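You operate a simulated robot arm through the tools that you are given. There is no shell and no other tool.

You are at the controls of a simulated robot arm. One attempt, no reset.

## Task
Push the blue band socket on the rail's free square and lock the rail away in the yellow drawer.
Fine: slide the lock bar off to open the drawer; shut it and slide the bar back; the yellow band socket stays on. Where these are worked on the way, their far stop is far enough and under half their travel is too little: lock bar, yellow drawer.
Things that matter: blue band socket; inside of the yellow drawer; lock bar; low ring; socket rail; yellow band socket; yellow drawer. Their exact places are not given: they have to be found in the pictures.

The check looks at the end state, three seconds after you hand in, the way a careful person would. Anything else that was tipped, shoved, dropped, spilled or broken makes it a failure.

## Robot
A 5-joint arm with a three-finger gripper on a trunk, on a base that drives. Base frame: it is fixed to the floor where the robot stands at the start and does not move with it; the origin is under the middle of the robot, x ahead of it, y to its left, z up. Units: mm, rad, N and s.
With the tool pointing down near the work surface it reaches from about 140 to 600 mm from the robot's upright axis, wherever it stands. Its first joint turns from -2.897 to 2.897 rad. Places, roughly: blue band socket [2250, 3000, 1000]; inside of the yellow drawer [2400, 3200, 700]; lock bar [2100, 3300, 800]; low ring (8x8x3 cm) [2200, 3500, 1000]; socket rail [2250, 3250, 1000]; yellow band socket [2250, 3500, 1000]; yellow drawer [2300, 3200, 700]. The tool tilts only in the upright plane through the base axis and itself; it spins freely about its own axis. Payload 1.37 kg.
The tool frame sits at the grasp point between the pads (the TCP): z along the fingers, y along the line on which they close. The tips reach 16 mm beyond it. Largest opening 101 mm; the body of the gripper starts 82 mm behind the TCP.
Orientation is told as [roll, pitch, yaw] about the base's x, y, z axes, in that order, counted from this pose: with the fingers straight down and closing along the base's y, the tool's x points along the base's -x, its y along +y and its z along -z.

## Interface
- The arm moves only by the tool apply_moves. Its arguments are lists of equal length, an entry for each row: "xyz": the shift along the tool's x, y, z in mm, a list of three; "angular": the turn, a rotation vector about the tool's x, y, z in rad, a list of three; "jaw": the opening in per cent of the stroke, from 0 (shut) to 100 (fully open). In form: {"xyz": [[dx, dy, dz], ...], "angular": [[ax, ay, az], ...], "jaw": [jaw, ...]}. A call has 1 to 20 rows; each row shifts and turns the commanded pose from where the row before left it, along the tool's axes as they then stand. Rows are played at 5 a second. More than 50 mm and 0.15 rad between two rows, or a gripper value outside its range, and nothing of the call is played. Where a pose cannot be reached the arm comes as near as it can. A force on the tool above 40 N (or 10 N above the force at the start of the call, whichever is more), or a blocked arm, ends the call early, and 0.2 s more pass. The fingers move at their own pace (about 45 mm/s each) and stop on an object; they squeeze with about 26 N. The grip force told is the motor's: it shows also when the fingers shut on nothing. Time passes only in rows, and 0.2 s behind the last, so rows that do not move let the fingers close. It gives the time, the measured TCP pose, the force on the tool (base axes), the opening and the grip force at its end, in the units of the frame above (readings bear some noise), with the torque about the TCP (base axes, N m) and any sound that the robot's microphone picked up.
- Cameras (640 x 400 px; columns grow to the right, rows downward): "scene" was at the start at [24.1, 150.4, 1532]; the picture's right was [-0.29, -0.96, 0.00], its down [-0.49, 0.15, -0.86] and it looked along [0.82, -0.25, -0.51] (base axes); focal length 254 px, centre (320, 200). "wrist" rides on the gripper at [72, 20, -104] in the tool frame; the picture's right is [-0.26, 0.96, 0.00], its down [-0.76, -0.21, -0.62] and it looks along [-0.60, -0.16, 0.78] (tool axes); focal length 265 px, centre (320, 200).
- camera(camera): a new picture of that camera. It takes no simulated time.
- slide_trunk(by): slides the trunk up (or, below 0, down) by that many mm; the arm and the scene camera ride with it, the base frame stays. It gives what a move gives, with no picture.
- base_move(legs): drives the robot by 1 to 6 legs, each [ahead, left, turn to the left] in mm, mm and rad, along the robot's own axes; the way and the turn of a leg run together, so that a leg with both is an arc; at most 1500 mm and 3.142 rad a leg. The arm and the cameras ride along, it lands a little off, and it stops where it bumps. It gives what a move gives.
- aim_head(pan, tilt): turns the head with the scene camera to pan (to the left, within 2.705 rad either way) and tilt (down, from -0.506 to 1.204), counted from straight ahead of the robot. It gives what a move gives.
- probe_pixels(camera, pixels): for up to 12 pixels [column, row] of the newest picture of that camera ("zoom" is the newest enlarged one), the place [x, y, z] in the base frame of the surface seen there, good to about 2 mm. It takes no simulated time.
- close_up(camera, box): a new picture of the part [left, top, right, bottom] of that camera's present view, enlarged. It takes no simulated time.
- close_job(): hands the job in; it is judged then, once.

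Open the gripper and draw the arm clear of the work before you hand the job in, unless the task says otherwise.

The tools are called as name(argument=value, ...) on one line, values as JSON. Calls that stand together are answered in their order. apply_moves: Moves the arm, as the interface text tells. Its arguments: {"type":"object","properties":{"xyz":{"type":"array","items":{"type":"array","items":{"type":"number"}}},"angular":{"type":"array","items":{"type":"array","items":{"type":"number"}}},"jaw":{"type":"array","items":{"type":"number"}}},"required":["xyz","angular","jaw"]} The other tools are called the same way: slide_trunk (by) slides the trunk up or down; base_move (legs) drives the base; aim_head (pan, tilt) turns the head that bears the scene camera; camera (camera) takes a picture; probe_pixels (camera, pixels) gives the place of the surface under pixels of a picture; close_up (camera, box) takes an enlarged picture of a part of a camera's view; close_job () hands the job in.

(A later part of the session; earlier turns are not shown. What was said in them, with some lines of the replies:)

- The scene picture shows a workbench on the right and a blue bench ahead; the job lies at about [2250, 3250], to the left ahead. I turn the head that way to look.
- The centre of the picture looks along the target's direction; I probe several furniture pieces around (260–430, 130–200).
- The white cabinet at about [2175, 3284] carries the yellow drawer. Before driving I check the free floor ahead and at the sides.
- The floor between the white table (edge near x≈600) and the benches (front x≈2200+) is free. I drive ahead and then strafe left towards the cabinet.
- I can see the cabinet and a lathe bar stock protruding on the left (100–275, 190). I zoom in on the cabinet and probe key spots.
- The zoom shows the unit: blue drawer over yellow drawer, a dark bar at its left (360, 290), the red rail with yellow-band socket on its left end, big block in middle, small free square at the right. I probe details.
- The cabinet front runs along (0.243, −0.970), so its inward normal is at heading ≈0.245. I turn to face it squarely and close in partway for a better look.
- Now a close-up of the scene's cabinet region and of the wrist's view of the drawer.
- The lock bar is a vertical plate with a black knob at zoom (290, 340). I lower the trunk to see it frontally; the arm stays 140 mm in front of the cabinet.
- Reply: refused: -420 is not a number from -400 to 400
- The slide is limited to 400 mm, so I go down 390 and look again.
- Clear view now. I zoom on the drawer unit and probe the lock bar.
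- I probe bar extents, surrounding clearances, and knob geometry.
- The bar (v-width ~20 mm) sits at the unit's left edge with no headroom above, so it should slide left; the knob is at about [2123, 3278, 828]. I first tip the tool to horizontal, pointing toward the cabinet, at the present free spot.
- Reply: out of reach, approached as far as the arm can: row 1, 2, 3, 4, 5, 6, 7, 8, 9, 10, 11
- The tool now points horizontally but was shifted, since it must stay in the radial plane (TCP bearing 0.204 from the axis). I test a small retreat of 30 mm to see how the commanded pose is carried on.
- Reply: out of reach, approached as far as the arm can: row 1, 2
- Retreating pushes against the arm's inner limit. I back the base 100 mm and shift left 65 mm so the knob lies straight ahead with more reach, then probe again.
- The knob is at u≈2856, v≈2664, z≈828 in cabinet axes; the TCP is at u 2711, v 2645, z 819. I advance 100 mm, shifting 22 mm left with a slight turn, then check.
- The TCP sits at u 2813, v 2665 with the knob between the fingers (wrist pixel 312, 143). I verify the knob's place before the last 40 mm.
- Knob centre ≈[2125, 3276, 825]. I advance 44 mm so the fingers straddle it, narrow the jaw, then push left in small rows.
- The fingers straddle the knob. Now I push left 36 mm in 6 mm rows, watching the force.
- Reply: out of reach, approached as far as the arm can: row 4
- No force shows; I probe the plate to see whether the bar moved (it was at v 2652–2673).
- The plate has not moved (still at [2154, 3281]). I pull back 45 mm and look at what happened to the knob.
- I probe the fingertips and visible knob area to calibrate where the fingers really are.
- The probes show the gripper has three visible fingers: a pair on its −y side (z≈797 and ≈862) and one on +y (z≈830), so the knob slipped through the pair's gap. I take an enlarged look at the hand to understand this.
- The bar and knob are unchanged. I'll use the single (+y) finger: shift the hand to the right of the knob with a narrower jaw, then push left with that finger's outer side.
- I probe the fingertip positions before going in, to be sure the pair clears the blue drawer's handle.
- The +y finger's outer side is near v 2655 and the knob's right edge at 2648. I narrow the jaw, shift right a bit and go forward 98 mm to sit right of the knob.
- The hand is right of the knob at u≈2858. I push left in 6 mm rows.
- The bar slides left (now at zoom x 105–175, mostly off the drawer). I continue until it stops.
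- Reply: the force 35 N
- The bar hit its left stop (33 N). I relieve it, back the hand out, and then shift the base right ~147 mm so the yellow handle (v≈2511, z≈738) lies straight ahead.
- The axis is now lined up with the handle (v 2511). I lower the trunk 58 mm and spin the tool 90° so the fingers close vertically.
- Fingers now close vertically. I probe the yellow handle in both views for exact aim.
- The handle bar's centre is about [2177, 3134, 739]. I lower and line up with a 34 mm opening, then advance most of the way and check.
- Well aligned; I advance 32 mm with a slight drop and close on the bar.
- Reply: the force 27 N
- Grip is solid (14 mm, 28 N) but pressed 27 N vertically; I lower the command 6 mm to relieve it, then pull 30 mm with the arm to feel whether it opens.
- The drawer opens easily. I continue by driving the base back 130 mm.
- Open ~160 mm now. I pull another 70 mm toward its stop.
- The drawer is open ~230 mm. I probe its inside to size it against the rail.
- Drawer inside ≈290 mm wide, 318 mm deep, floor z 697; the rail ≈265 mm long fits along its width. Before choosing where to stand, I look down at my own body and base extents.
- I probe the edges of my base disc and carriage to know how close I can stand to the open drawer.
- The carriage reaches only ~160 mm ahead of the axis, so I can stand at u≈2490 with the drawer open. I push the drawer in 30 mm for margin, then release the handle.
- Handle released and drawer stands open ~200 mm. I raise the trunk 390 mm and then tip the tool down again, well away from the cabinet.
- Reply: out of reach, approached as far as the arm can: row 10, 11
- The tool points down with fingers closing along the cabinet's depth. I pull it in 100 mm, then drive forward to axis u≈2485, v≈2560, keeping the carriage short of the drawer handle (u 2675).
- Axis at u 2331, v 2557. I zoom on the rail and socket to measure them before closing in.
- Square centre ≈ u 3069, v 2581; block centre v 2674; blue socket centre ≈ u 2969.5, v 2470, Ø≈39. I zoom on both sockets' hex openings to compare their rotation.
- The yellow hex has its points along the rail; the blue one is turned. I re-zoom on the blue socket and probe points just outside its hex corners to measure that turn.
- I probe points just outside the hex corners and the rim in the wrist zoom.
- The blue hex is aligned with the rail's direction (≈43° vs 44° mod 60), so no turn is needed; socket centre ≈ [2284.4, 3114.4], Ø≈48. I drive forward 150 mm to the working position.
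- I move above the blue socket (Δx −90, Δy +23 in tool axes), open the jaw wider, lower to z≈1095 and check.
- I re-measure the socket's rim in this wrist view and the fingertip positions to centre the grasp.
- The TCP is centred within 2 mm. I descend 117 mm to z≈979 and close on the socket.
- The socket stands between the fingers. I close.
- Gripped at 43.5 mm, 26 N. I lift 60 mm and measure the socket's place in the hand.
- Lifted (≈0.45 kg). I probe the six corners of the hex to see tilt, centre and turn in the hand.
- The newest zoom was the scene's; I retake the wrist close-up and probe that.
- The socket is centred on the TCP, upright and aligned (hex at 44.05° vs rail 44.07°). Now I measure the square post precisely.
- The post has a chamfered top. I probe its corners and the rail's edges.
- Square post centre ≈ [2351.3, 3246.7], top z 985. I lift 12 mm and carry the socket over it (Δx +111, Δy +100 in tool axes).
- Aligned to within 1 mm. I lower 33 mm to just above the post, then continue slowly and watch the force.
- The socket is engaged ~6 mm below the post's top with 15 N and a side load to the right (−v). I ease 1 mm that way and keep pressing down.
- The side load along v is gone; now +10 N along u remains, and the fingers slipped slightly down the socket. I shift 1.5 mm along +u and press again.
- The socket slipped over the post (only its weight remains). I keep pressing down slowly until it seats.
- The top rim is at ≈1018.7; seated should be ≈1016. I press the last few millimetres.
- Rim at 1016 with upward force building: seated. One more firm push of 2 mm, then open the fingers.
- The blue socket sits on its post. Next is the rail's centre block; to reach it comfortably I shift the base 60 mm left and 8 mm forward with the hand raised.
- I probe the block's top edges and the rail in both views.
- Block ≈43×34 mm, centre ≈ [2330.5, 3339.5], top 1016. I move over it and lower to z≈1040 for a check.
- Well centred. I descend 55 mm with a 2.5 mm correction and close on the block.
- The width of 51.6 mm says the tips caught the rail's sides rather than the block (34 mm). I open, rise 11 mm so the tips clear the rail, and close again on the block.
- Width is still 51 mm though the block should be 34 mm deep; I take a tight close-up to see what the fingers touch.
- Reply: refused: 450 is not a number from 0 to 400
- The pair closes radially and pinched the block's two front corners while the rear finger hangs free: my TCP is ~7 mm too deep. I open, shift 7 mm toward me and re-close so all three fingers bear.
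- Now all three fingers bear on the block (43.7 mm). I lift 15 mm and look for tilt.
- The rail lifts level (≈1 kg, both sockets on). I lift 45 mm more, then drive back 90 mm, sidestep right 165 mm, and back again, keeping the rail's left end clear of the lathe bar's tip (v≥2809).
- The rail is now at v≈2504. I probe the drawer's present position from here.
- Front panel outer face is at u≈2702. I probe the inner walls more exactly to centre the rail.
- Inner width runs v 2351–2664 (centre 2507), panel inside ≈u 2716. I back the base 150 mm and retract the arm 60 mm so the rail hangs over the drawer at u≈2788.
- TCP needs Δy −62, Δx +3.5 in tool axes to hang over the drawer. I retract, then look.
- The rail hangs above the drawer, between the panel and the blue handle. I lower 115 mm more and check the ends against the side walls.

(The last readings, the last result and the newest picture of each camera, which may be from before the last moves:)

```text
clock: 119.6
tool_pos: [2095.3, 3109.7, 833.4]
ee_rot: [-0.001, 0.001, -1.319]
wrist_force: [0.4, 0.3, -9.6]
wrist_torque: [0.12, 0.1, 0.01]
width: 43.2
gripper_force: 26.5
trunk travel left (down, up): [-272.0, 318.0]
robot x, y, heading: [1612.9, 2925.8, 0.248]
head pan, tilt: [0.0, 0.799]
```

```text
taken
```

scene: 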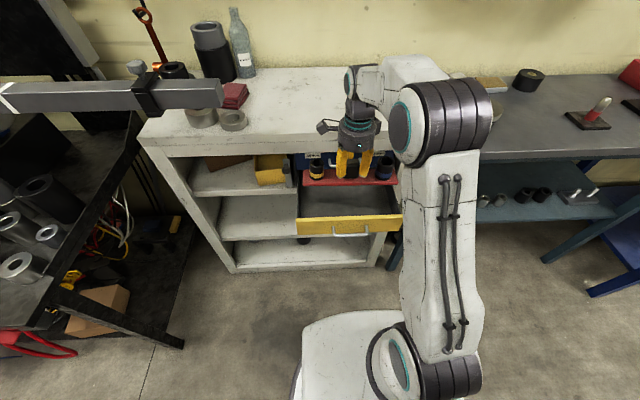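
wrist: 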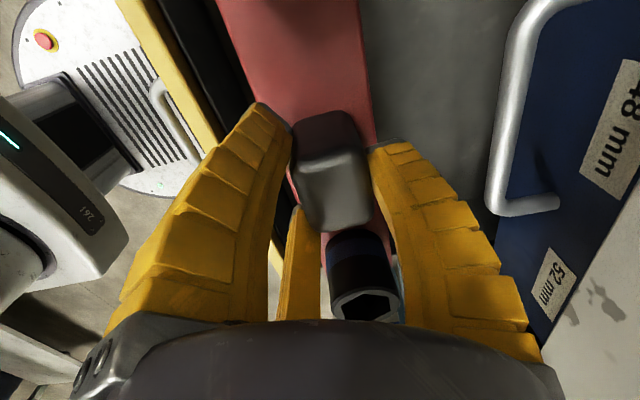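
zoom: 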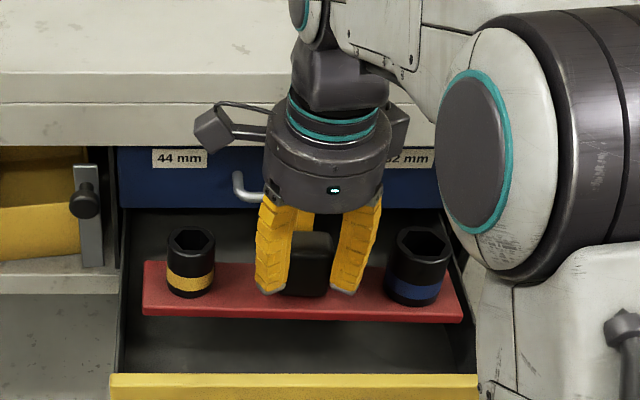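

Both ends clear the side walls. I shift 6 mm toward me for margin at the blue handle and lower to ~10 mm above the drawer floor.

apply_moves(xyz=[[0, -6, 0], [0, 0, 0]], angular=[[0, 0, 0], [0, 0, 0]], jaw=[0, 0])

slide_trunk(by=-78)

close_up(camera="scene", box=[270, 100, 462, 220])

camera(camera="wrist")

```text
clock: 120.2
tool_pos: [2089.1, 3108.1, 833.5]
ee_rot: [0.0, 0.0, -1.322]
wrist_force: [-0.2, 0.3, -10.1]
wrist_torque: [0.11, 0.05, -0.02]
width: 43.0
gripper_force: 26.0
trunk travel left (down, up): [-272.0, 318.0]
robot x, y, heading: [1616.4, 2927.2, 0.246]
head pan, tilt: [0.0, 0.799]
```

```text
clock: 121.3
tool_pos: [2089.7, 3107.3, 755.1]
ee_rot: [0.001, 0.0, -1.323]
wrist_force: [0.8, 0.1, -9.4]
wrist_torque: [0.11, 0.14, 0.02]
width: 43.2
gripper_force: 26.0
trunk travel left (down, up): [-194.0, 396.0]
robot x, y, heading: [1615.6, 2926.3, 0.241]
head pan, tilt: [0.0, 0.799]
```

```text
3.33 times, centred on (366, 160) of scene
```

zoom: 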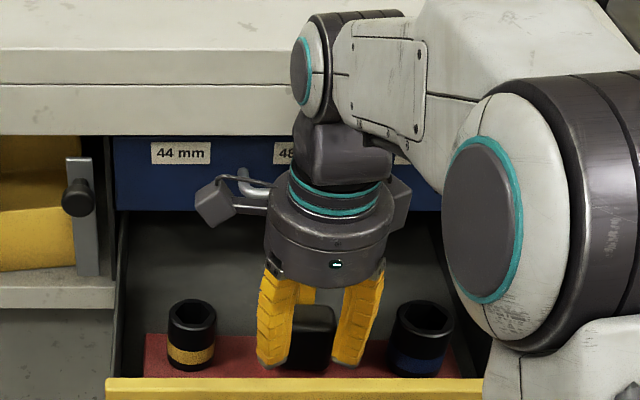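

```text
taken
```

wrist: 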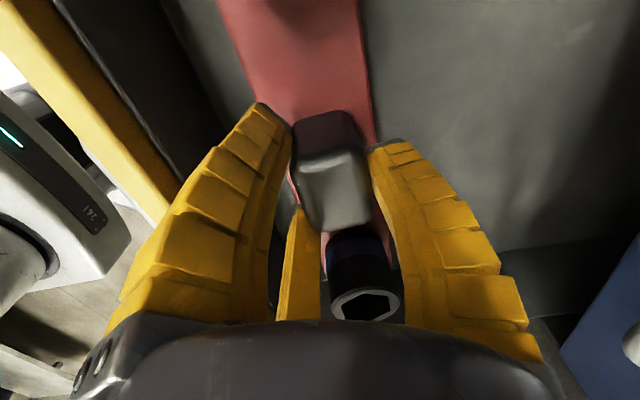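

About 12 mm above the floor. I lower in 3 mm rows until it touches, watching the force.

apply_moves(xyz=[[0, 0, 3], [0, 0, 3], [0, 0, 3], [0, 0, 2], [0, 0, 0]], angular=[[0, 0, 0], [0, 0, 0], [0, 0, 0], [0, 0, 0], [0, 0, 0]], jaw=[0, 0, 0, 0, 0])

```text
clock: 122.5
tool_pos: [2088.6, 3107.1, 743.2]
ee_rot: [0.003, 0.0, -1.321]
wrist_force: [-0.5, 2.3, 3.1]
wrist_torque: [0.12, -0.34, -0.03]
width: 45.6
gripper_force: 25.7
trunk travel left (down, up): [-194.0, 396.0]
robot x, y, heading: [1611.5, 2926.4, 0.246]
head pan, tilt: [0.0, 0.799]
```

The rail rests on the floor (force turned to +3 N). I open the fingers gently and rise straight up.

apply_moves(xyz=[[0, 0, 0], [0, 0, 0], [0, 0, 0], [0, 0, -15], [0, 0, -15], [0, 0, -15], [0, 0, -15], [0, 0, 0]], angular=[[0, 0, 0], [0, 0, 0], [0, 0, 0], [0, 0, 0], [0, 0, 0], [0, 0, 0], [0, 0, 0], [0, 0, 0]], jaw=[52, 60, 60, 60, 60, 60, 60, 60])

slide_trunk(by=120)

camera(camera="scene")

camera(camera="wrist")

```text
clock: 124.3
tool_pos: [2088.4, 3105.4, 804.6]
ee_rot: [0.0, 0.0, -1.321]
wrist_force: [1.1, 0.0, -0.4]
wrist_torque: [0.0, 0.02, -0.01]
width: 63.9
gripper_force: 2.2
trunk travel left (down, up): [-194.0, 396.0]
robot x, y, heading: [1616.7, 2924.6, 0.248]
head pan, tilt: [0.0, 0.799]
```

```text
clock: 125.8
tool_pos: [2089.0, 3104.8, 924.9]
ee_rot: [-0.001, 0.0, -1.32]
wrist_force: [-0.2, 0.2, -0.2]
wrist_torque: [0.02, -0.03, 0.01]
width: 64.1
gripper_force: 2.6
trunk travel left (down, up): [-314.0, 276.0]
robot x, y, heading: [1614.0, 2928.2, 0.24]
head pan, tilt: [0.0, 0.799]
```

```text
taken
```

scene: 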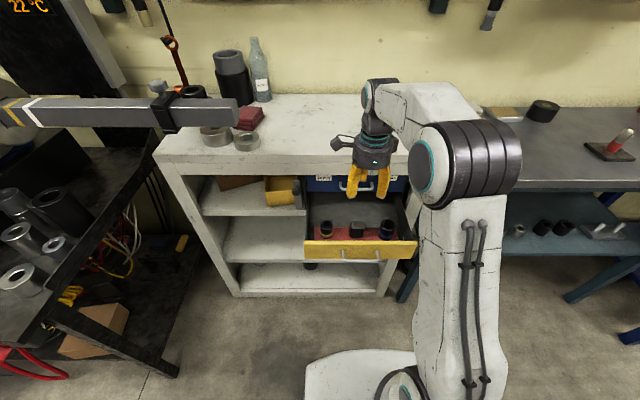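

```text
taken
```

wrist: 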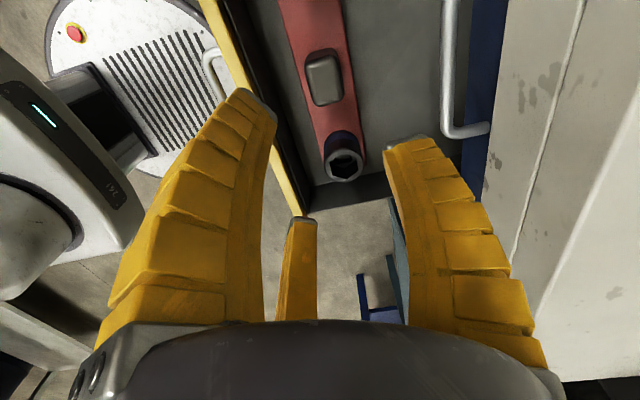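

The rail lies in the drawer with both sockets. I zoom to verify seating and heights.

close_up(camera="scene", box=[296, 190, 424, 270])

probe_pixels(camera="zoom", pixels=[[155, 160], [310, 170], [450, 165], [470, 160], [300, 125], [230, 225], [370, 225], [110, 220], [500, 235], [300, 270], [140, 165], [445, 158]])

```text
5.00 times, centred on (360, 230) of scene
```

zoom: 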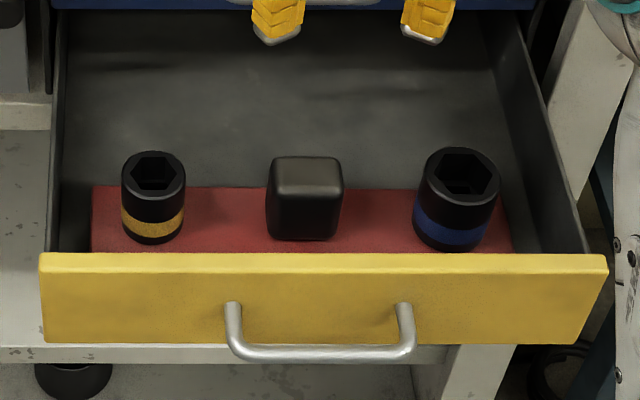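

```text
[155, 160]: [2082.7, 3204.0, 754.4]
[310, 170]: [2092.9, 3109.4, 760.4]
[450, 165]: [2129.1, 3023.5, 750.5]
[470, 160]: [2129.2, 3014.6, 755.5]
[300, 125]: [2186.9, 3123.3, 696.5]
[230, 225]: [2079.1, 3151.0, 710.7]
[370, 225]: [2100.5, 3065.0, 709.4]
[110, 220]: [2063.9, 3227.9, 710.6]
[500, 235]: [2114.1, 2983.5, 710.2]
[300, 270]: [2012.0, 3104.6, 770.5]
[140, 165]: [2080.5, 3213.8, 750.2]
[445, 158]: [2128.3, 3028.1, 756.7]
```

All well: rail top 710, block top 761 (below the panel's 771). To shut the drawer I'll grip its handle as before; first I lift the hand, back away 235 mm and align with the handle.

apply_moves(xyz=[[0, 0, -30], [0, 0, -30], [-19, 0, -30], [-19, 0, -30], [-19, 0, -10], [0, 0, 0]], angular=[[0, 0, 0], [0, 0, 0], [0, 0, 0], [0, 0, 0], [0, 0, 0], [0, 0, 0]], jaw=[50, 50, 50, 50, 50, 50])

base_move(legs=[[-235, 62, 0]])

apply_moves(xyz=[[0, 20, 0], [0, 20, 0], [0, 15, 0], [0, 0, 0]], angular=[[0, 0, 0], [0, 0, 0], [0, 0, 0], [0, 0, 0]], jaw=[50, 50, 50, 50])

```text
clock: 127.2
tool_pos: [2105.0, 3048.6, 1053.5]
ee_rot: [0.002, 0.002, -1.321]
wrist_force: [-0.6, 1.1, -0.2]
wrist_torque: [0.02, 0.01, 0.0]
width: 54.4
gripper_force: 2.5
trunk travel left (down, up): [-314.0, 276.0]
robot x, y, heading: [1612.9, 2929.3, 0.251]
head pan, tilt: [0.0, 0.799]
```

```text
clock: 129.0
tool_pos: [1865.9, 3051.9, 1053.1]
ee_rot: [0.002, -0.001, -1.322]
wrist_force: [0.0, -0.3, -0.4]
wrist_torque: [0.02, -0.01, 0.03]
width: 54.3
gripper_force: 2.5
trunk travel left (down, up): [-314.0, 276.0]
robot x, y, heading: [1374.5, 2930.3, 0.249]
head pan, tilt: [0.0, 0.799]
```

```text
clock: 130.0
tool_pos: [1902.1, 3061.6, 1043.4]
ee_rot: [0.002, -0.002, -1.323]
wrist_force: [-0.1, -0.4, -0.7]
wrist_torque: [-0.01, 0.02, -0.02]
width: 54.4
gripper_force: 2.7
out of reach, approached as far as the arm can: row 2, 3
trunk travel left (down, up): [-314.0, 276.0]
robot x, y, heading: [1374.8, 2928.5, 0.245]
head pan, tilt: [0.0, 0.799]
```

Aligned (axis v 2507). I tip the tool forward to horizontal.

apply_moves(xyz=[[0, 0, 0], [0, 0, 0], [0, 0, 0], [0, 0, 0], [0, 0, 0], [0, 0, 0], [0, 0, 0], [0, 0, 0], [0, 0, 0], [0, 0, 0], [0, 0, 0], [0, 0, 0]], angular=[[-0.14, 0, 0], [-0.14, 0, 0], [-0.14, 0, 0], [-0.14, 0, 0], [-0.14, 0, 0], [-0.14, 0, 0], [-0.14, 0, 0], [-0.14, 0, 0], [-0.14, 0, 0], [-0.14, 0, 0], [-0.14, 0, 0], [0, 0, 0]], jaw=[40, 40, 40, 40, 40, 40, 40, 40, 40, 40, 40, 40])

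slide_trunk(by=-302)

aim_head(pan=0.0, tilt=0.5)

camera(camera="scene")

camera(camera="wrist")

```text
clock: 132.6
tool_pos: [1902.6, 3061.5, 1043.0]
ee_rot: [1.542, 0.0, -1.328]
wrist_force: [-0.3, 0.1, -0.9]
wrist_torque: [0.0, -0.01, -0.03]
width: 44.9
gripper_force: 2.9
trunk travel left (down, up): [-314.0, 276.0]
robot x, y, heading: [1376.1, 2930.4, 0.249]
head pan, tilt: [0.0, 0.799]
```

```text
clock: 135.6
tool_pos: [1903.7, 3061.5, 739.8]
ee_rot: [1.541, 0.001, -1.328]
wrist_force: [-0.7, 0.3, 0.8]
wrist_torque: [-0.02, 0.01, -0.02]
width: 44.6
gripper_force: 3.1
trunk travel left (down, up): [-12.0, 578.0]
robot x, y, heading: [1374.5, 2929.9, 0.247]
head pan, tilt: [0.0, 0.799]
```

```text
clock: 136.4
tool_pos: [1903.1, 3062.9, 740.2]
ee_rot: [1.541, 0.0, -1.328]
wrist_force: [-0.5, 0.0, -0.3]
wrist_torque: [-0.02, 0.02, -0.04]
width: 44.8
gripper_force: 3.0
trunk travel left (down, up): [-12.0, 578.0]
robot x, y, heading: [1376.6, 2928.3, 0.248]
head pan, tilt: [0.0, 0.499]
```

```text
taken
```

scene: 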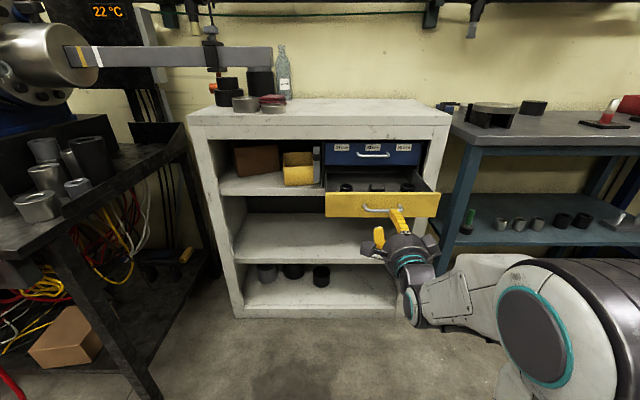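

```text
taken
```

wrist: 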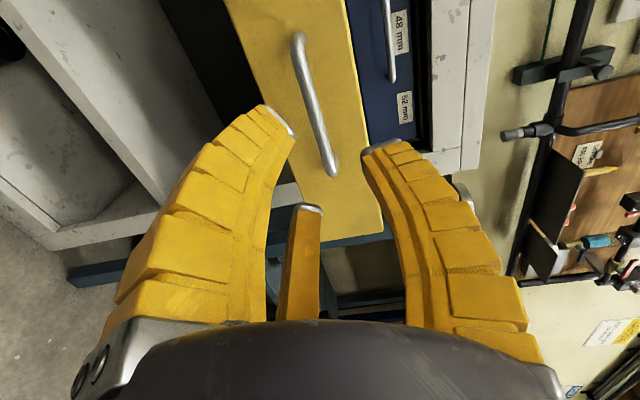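

Now I probe the handle's current place for the approach.

probe_pixels(camera="wrist", pixels=[[311, 95], [300, 55], [325, 145], [297, 40], [331, 168]])

```text
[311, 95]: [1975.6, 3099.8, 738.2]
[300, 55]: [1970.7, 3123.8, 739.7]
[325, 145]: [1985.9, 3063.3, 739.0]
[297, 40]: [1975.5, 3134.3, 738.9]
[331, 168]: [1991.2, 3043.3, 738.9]
```

The bar is at u≈2671, z 739; from the earlier grip the balanced TCP height was ≈732. I advance 79 mm, 6 mm lower, and close.

apply_moves(xyz=[[0, -3, 20], [0, -3, 20], [0, 0, 20], [0, 0, 19], [0, 0, 0], [0, 0, 0], [0, 0, 0], [0, 0, 0], [0, 0, 0]], angular=[[0, 0, 0], [0, 0, 0], [0, 0, 0], [0, 0, 0], [0, 0, 0], [0, 0, 0], [0, 0, 0], [0, 0, 0], [0, 0, 0]], jaw=[38, 38, 38, 38, 38, 0, 0, 0, 0])

camera(camera="wrist")

```text
clock: 138.4
tool_pos: [1978.5, 3081.5, 731.2]
ee_rot: [1.538, 0.001, -1.326]
wrist_force: [-1.0, -0.7, -3.6]
wrist_torque: [-0.02, 0.0, -0.07]
width: 13.1
gripper_force: 28.0
trunk travel left (down, up): [-12.0, 578.0]
robot x, y, heading: [1373.5, 2931.5, 0.249]
head pan, tilt: [0.0, 0.499]
```

```text
taken
```

wrist: 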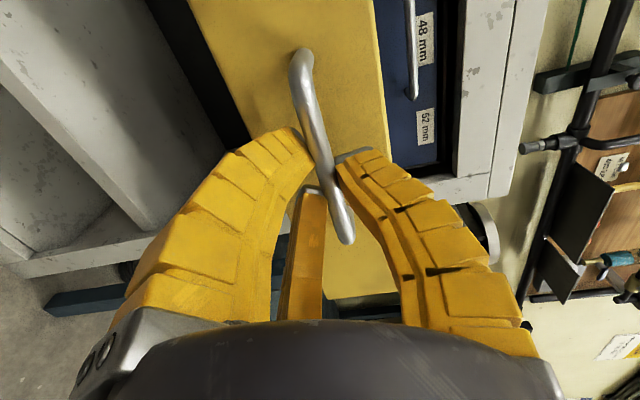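

Handle gripped. I push the drawer in by driving forward 150 mm first.

base_move(legs=[[150, 0, 0]])

close_up(camera="scene", box=[290, 110, 482, 230])

```text
clock: 139.8
tool_pos: [2121.6, 3117.6, 731.3]
ee_rot: [1.537, -0.004, -1.327]
wrist_force: [-3.8, 12.1, -7.4]
wrist_torque: [-0.06, -0.06, 0.24]
width: 12.0
gripper_force: 28.0
trunk travel left (down, up): [-12.0, 578.0]
robot x, y, heading: [1517.4, 2967.5, 0.244]
head pan, tilt: [0.0, 0.499]
```

```text
3.33 times, centred on (386, 170) of scene
```

zoom: 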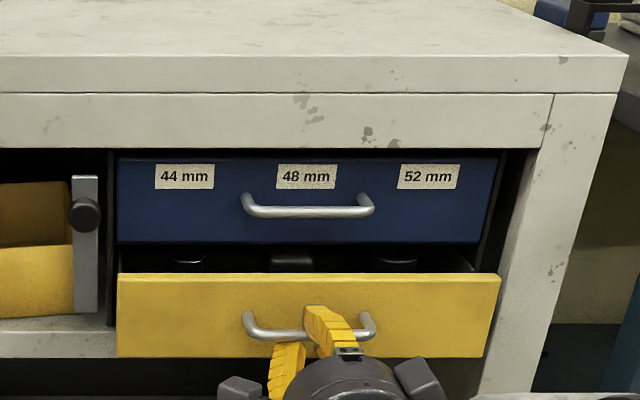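

About 57 mm remain and the contents pass under the blue drawer. I drive forward 45 mm more.

base_move(legs=[[45, 2, 0]])

close_up(camera="scene", box=[290, 110, 482, 230])

```text
clock: 140.7
tool_pos: [2164.6, 3128.3, 730.4]
ee_rot: [1.538, 0.001, -1.33]
wrist_force: [1.7, -8.5, -2.5]
wrist_torque: [-0.03, -0.01, -0.21]
width: 7.0
gripper_force: 28.2
trunk travel left (down, up): [-12.0, 578.0]
robot x, y, heading: [1560.5, 2978.5, 0.242]
head pan, tilt: [0.0, 0.499]
```

```text
3.33 times, centred on (386, 170) of scene
```

zoom: 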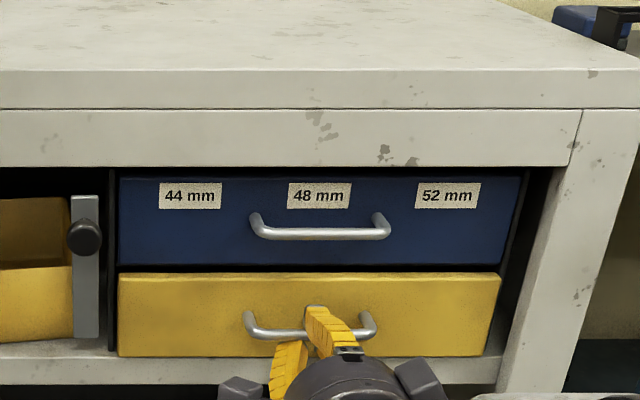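

About 12 mm remain, and the grip narrowed (7 mm). I push the rest with the arm in 4 mm rows until force builds.

apply_moves(xyz=[[0, 0, 4], [0, 0, 4], [0, 0, 4], [0, 0, 4], [0, 0, 0]], angular=[[0, 0, 0], [0, 0, 0], [0, 0, 0], [0, 0, 0], [0, 0, 0]], jaw=[0, 0, 0, 0, 0])

close_up(camera="scene", box=[290, 110, 482, 230])

camera(camera="wrist")

```text
clock: 141.9
tool_pos: [2180.9, 3131.8, 731.5]
ee_rot: [1.54, 0.0, -1.328]
wrist_force: [-3.8, -3.7, 1.3]
wrist_torque: [0.06, -0.03, 0.0]
width: 14.1
gripper_force: 28.1
trunk travel left (down, up): [-12.0, 578.0]
robot x, y, heading: [1560.2, 2975.1, 0.243]
head pan, tilt: [0.0, 0.499]
```

```text
3.33 times, centred on (386, 170) of scene
```

zoom: 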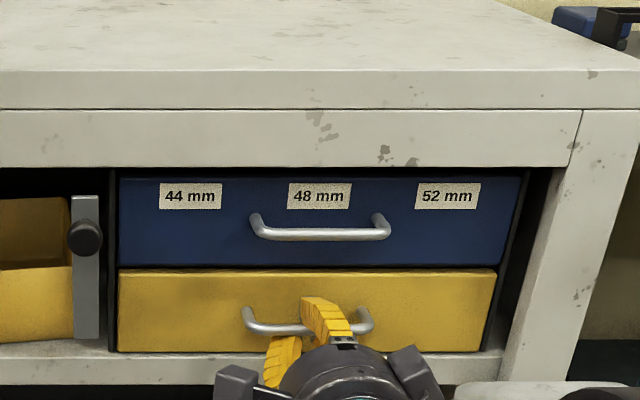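

```text
taken
```

wrist: 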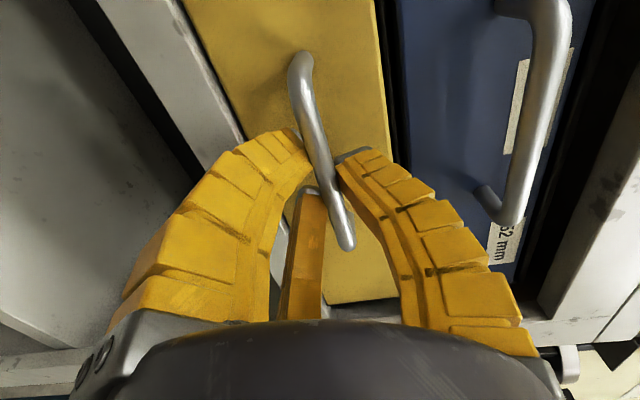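

I probe the drawer's face to see if it is fully shut (originally u≈2907, flush with blue).

probe_pixels(camera="zoom", pixels=[[180, 310], [450, 300], [200, 335], [200, 230], [450, 230], [130, 310], [280, 328]])

```text
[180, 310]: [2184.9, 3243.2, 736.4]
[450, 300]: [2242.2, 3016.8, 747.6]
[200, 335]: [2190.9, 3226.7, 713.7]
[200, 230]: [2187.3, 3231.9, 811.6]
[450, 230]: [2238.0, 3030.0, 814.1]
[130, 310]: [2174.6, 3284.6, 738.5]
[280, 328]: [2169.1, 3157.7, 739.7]
```

The yellow face is flush with the blue one (u 2907): fully shut. I release the handle and withdraw, then measure the knob.

apply_moves(xyz=[[0, 0, 0], [0, 0, 0], [0, 0, 0], [0, 0, -25], [0, 0, -25], [0, 0, -25], [0, 0, -25], [0, 0, -20], [0, 0, 0]], angular=[[0, 0, 0], [0, 0, 0], [0, 0, 0], [0, 0, 0], [0, 0, 0], [0, 0, 0], [0, 0, 0], [0, 0, 0], [0, 0, 0]], jaw=[35, 40, 40, 40, 40, 40, 40, 40, 40])

close_up(camera="scene", box=[290, 110, 482, 230])

probe_pixels(camera="zoom", pixels=[[85, 238], [72, 238], [98, 238], [85, 225], [85, 253], [85, 300], [75, 300], [95, 300], [60, 310], [180, 310], [450, 300]])

```text
clock: 143.9
tool_pos: [2064.5, 3102.3, 736.3]
ee_rot: [1.538, 0.002, -1.332]
wrist_force: [-0.3, -0.5, 0.1]
wrist_torque: [0.04, 0.03, 0.01]
width: 45.0
gripper_force: 2.8
trunk travel left (down, up): [-12.0, 578.0]
robot x, y, heading: [1559.8, 2973.9, 0.249]
head pan, tilt: [0.0, 0.499]
```

```text
3.33 times, centred on (386, 170) of scene
```

zoom: 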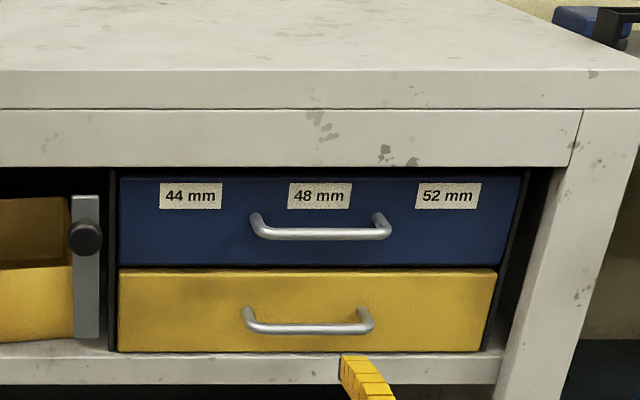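

```text
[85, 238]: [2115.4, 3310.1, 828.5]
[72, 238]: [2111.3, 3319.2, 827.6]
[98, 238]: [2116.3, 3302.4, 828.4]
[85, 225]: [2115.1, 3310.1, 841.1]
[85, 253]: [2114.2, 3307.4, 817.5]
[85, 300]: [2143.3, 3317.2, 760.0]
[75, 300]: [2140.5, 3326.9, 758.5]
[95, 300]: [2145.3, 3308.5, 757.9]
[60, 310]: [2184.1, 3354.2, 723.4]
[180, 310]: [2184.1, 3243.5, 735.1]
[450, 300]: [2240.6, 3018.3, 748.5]
```

Drawer stays shut; knob is now at ≈[2114, 3310, 828] (v 2697). I sidestep left 190 mm, raise the trunk 92 mm and spin the tool so the fingers close sideways.

base_move(legs=[[0, 190, 0]])

slide_trunk(by=92)

apply_moves(xyz=[[0, 0, 0], [0, 0, 0], [0, 0, 0], [0, 0, 0], [0, 0, 0], [0, 0, 0], [0, 0, 0], [0, 0, 0], [0, 0, 0], [0, 0, 0], [0, 0, 0], [0, 0, 0]], angular=[[0, 0, -0.1428], [0, 0, -0.1428], [0, 0, -0.1428], [0, 0, -0.1428], [0, 0, -0.1428], [0, 0, -0.1428], [0, 0, -0.1428], [0, 0, -0.1428], [0, 0, -0.1428], [0, 0, -0.1428], [0, 0, -0.1428], [0, 0, 0]], jaw=[60, 60, 60, 60, 60, 60, 60, 60, 60, 60, 60, 60])

camera(camera="wrist")

camera(camera="scene")

```text
clock: 145.4
tool_pos: [2019.2, 3286.5, 736.5]
ee_rot: [1.537, -0.001, -1.335]
wrist_force: [-0.1, 0.7, 0.4]
wrist_torque: [0.02, -0.03, 0.02]
width: 44.8
gripper_force: 3.1
trunk travel left (down, up): [-12.0, 578.0]
robot x, y, heading: [1516.8, 3169.2, 0.242]
head pan, tilt: [0.0, 0.499]
```

```text
clock: 146.7
tool_pos: [2018.8, 3287.9, 826.5]
ee_rot: [1.537, 0.0, -1.334]
wrist_force: [-0.3, 0.3, 0.1]
wrist_torque: [-0.01, 0.0, -0.01]
width: 44.7
gripper_force: 3.3
trunk travel left (down, up): [-104.0, 486.0]
robot x, y, heading: [1514.3, 3164.4, 0.24]
head pan, tilt: [0.0, 0.499]
```

```text
clock: 149.3
tool_pos: [2019.1, 3287.1, 826.6]
ee_rot: [-0.061, -1.539, 0.296]
wrist_force: [-0.2, 0.1, -0.2]
wrist_torque: [-0.04, 0.02, 0.03]
width: 64.0
gripper_force: 2.3
trunk travel left (down, up): [-104.0, 486.0]
robot x, y, heading: [1514.6, 3166.9, 0.235]
head pan, tilt: [0.0, 0.499]
```

```text
taken
```

wrist: 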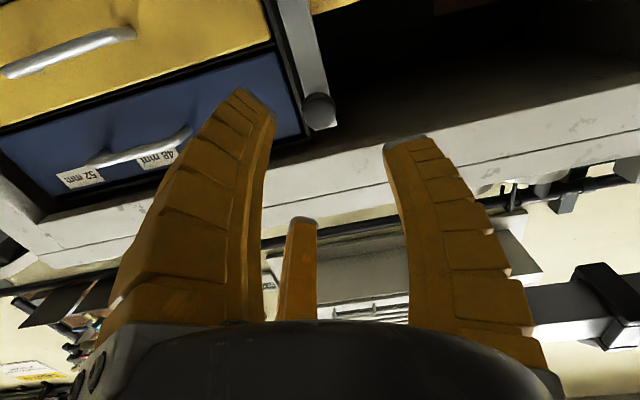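

```text
taken
```

scene: 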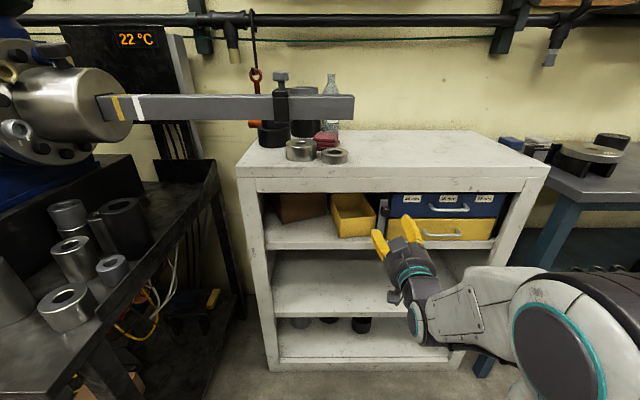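

The hand is straight in front of the knob (v 2698). I advance 97 mm so it sits between the single finger (left) and the pair, then check.

apply_moves(xyz=[[-1, 0, 25], [-1, 0, 25], [-1, 0, 25], [-1, 0, 22], [0, 0, 0]], angular=[[0, 0, 0], [0, 0, 0], [0, 0, 0], [0, 0, 0], [0, 0, 0]], jaw=[60, 60, 60, 60, 60])

camera(camera="wrist")

close_up(camera="scene", box=[320, 170, 512, 290])

```text
clock: 150.5
tool_pos: [2114.3, 3307.7, 827.3]
ee_rot: [-0.004, -1.538, 0.234]
wrist_force: [0.3, -0.3, -0.5]
wrist_torque: [0.0, -0.02, 0.01]
width: 64.0
gripper_force: 2.2
trunk travel left (down, up): [-104.0, 486.0]
robot x, y, heading: [1514.9, 3168.2, 0.239]
head pan, tilt: [0.0, 0.499]
```

```text
taken
```

wrist: 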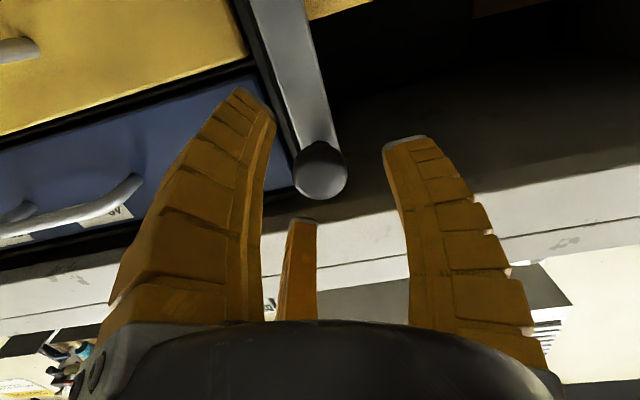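

```text
3.33 times, centred on (416, 230) of scene
```

zoom: 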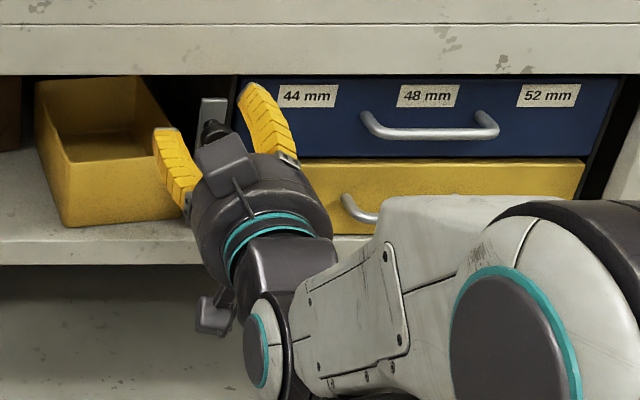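

The knob is straddled. I now push right with the single finger in 6 mm rows.

apply_moves(xyz=[[0, -6, 0], [0, -6, 0], [0, -6, 0], [0, -6, 0], [0, -6, 0], [0, -6, 0], [0, 0, 0]], angular=[[0.009, 0, 0], [0.009, 0, 0], [0.009, 0, 0], [0.009, 0, 0], [0.009, 0, 0], [0.009, 0, 0], [0, 0, 0]], jaw=[60, 60, 60, 60, 60, 60, 60])

close_up(camera="scene", box=[320, 170, 512, 290])

camera(camera="wrist")

```text
clock: 152.1
tool_pos: [2122.5, 3276.6, 828.3]
ee_rot: [-0.068, -1.537, 0.241]
wrist_force: [-1.3, 2.0, 0.5]
wrist_torque: [0.02, 0.0, 0.04]
width: 65.0
gripper_force: 3.8
trunk travel left (down, up): [-104.0, 486.0]
robot x, y, heading: [1510.6, 3168.3, 0.244]
head pan, tilt: [0.0, 0.499]
```

```text
3.33 times, centred on (416, 230) of scene
```

zoom: 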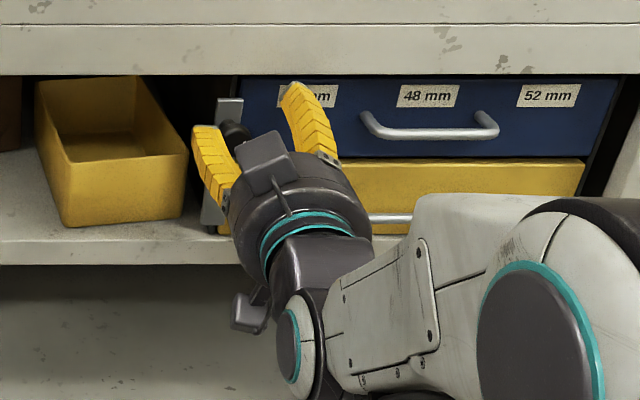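

```text
taken
```

wrist: 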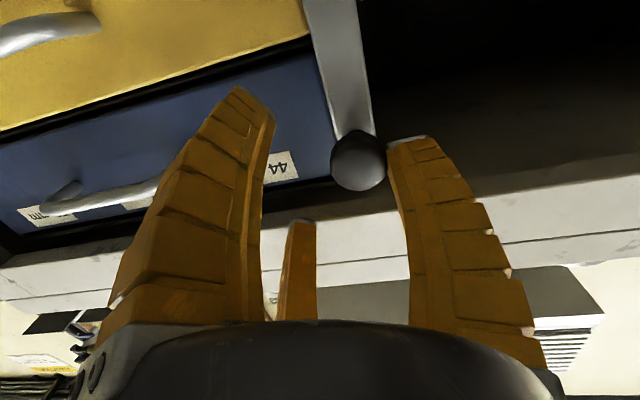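

The bar is moving right (16–18 mm so far). I continue until it stops at its far end.

apply_moves(xyz=[[0, -6, 0], [0, -6, 0], [0, -6, 0], [0, -6, 0], [0, 0, 0]], angular=[[0.009, 0, 0], [0.009, 0, 0], [0.009, 0, 0], [0.009, 0, 0], [0, 0, 0]], jaw=[60, 60, 60, 60, 60])

close_up(camera="scene", box=[320, 170, 512, 290])

camera(camera="wrist")

```text
clock: 153.3
tool_pos: [2125.7, 3257.2, 829.8]
ee_rot: [-0.106, -1.537, 0.242]
wrist_force: [-0.8, 1.5, -0.3]
wrist_torque: [0.0, 0.02, 0.03]
width: 65.1
gripper_force: 4.0
out of reach, approached as far as the arm can: row 3
trunk travel left (down, up): [-104.0, 486.0]
robot x, y, heading: [1513.8, 3169.8, 0.238]
head pan, tilt: [0.0, 0.499]
```

```text
3.33 times, centred on (416, 230) of scene
```

zoom: 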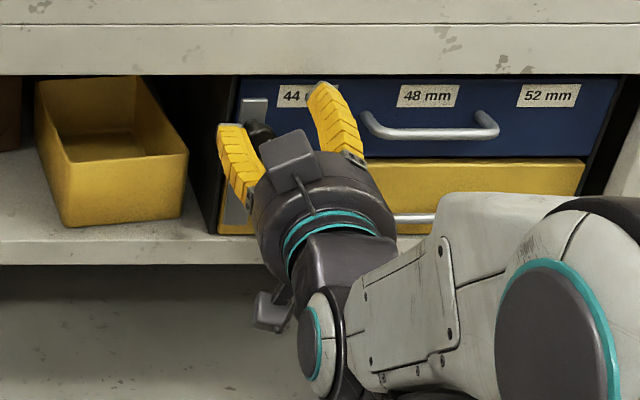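

```text
taken
```

wrist: 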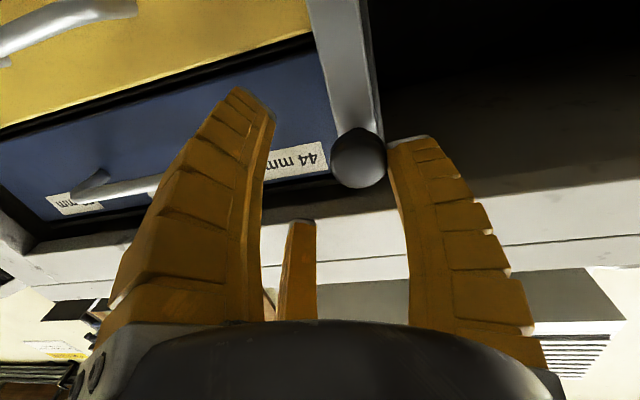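

Nearly in its old place; I push a little further until the force shows the stop.

apply_moves(xyz=[[0, -5, 0], [0, -4, 0], [0, -4, 0], [0, -4, 0], [0, 0, 0]], angular=[[0.008, 0, 0], [0.008, 0, 0], [0.006, 0, 0], [0.006, 0, 0], [0, 0, 0]], jaw=[60, 60, 60, 60, 60])

camera(camera="wrist")

probe_pixels(camera="wrist", pixels=[[358, 160], [340, 60], [360, 60], [340, 20]])

```text
clock: 154.5
tool_pos: [2126.5, 3242.5, 830.4]
ee_rot: [-0.19, -1.539, 0.303]
wrist_force: [-8.2, 20.0, 3.0]
wrist_torque: [0.31, -0.27, 0.3]
width: 80.5
gripper_force: 16.6
out of reach, approached as far as the arm can: row 4
trunk travel left (down, up): [-104.0, 486.0]
robot x, y, heading: [1513.3, 3165.1, 0.24]
head pan, tilt: [0.0, 0.499]
```

```text
taken
```

wrist: 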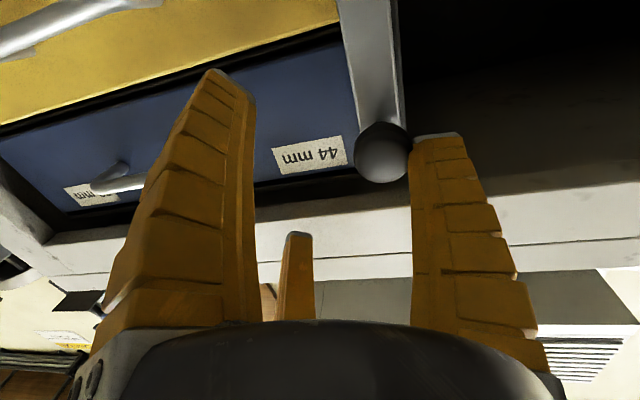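

```text
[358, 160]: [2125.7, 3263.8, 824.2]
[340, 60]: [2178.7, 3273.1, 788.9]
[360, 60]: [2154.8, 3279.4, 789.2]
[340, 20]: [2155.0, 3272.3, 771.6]
```

The bar is at its stop (20 N, fingers spread). I relax left and withdraw, then verify everything.

apply_moves(xyz=[[0, 6, 0], [0, 6, 0], [0, 6, 0], [0, 0, -20], [0, 0, -25], [0, 0, -25], [0, 0, -25], [0, 0, -15], [0, 0, 0]], angular=[[-0.008, 0, 0], [-0.008, 0, 0], [-0.008, 0, 0], [0, 0, 0], [0, 0, 0], [0, 0, 0], [0, 0, 0], [0, 0, 0], [0, 0, 0]], jaw=[70, 70, 70, 70, 70, 70, 70, 70, 70])

base_move(legs=[[-150, 0, 0]])

camera(camera="scene")

close_up(camera="scene", box=[300, 130, 508, 260])

```text
clock: 156.5
tool_pos: [2013.4, 3243.8, 831.0]
ee_rot: [-0.095, -1.538, 0.238]
wrist_force: [0.9, 0.8, -0.9]
wrist_torque: [-0.01, -0.02, -0.05]
width: 73.5
gripper_force: 2.3
trunk travel left (down, up): [-104.0, 486.0]
robot x, y, heading: [1511.8, 3163.1, 0.238]
head pan, tilt: [0.0, 0.499]
```

```text
clock: 157.9
tool_pos: [1865.7, 3207.7, 832.7]
ee_rot: [-0.092, -1.538, 0.234]
wrist_force: [0.4, 0.1, 0.1]
wrist_torque: [0.02, -0.03, 0.01]
width: 73.4
gripper_force: 2.2
trunk travel left (down, up): [-104.0, 486.0]
robot x, y, heading: [1366.2, 3128.7, 0.242]
head pan, tilt: [0.0, 0.499]
```

```text
taken
```

scene: 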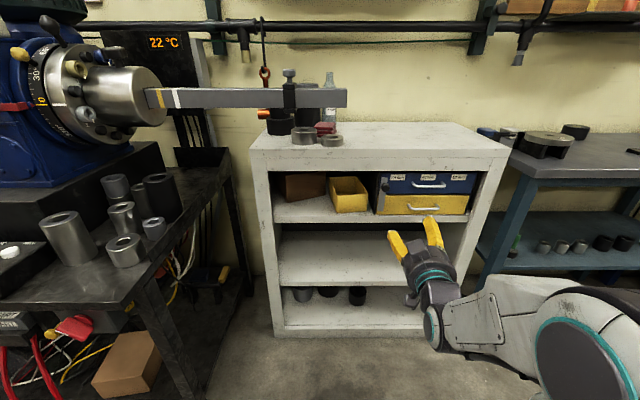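

```text
3.08 times, centred on (404, 195) of scene
```

zoom: 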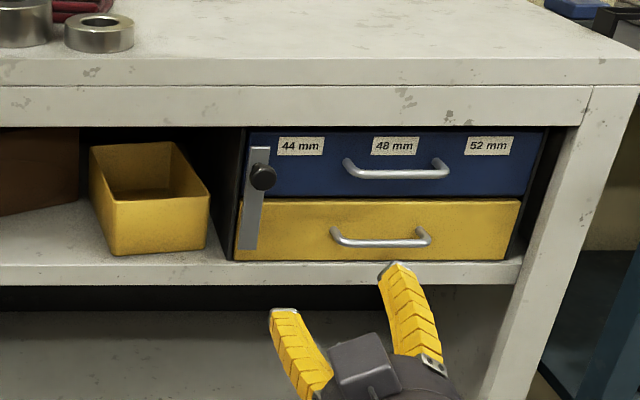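

The bar covers the drawer's left edge again. I verify positions of knob, plate and drawer faces.

probe_pixels(camera="zoom", pixels=[[264, 178], [250, 230], [246, 230], [256, 225], [300, 220], [500, 220], [320, 180], [520, 175], [160, 230], [100, 32]])

```text
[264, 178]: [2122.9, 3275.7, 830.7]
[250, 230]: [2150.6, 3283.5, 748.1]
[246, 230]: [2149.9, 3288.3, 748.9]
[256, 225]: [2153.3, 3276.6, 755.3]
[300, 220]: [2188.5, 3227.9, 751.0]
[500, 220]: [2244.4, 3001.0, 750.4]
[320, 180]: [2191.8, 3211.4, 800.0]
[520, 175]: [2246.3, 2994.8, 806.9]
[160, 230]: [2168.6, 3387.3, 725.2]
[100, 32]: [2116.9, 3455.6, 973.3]
```

Knob ([2123, 3276]), plate and drawer faces (u≈2907) are all as at the start; the rail with both sockets is locked inside, the gripper is open and clear of the work. I hand in the job.

close_job()

```text
The job is handed in.
```

I put the blue band socket on the rail's free square, laid the rail in the yellow drawer, shut the drawer and slid the lock bar back. The job is handed in; I have not seen the verdict.

- **Sockets:** the blue socket went down fully onto its square. The yellow socket stayed on. Both were still in place when I looked at the rail in the drawer before shutting it.
- **Drawer:** it is fully shut, with its face flush with the blue drawer as at the start.
- **Lock bar:** I pushed it right until it hit its stop. The knob reads about [2123, 3276, 831], within about 2 mm of where it was at the start.
- **Surroundings:** I saw nothing tipped or dropped. One reading on the yellow bin beside the lock bar differed by about 4 mm. It was taken at a different height on a sloped face, so I took it as no movement.

The gripper is open and the arm is about 250 mm clear of the cabinet.
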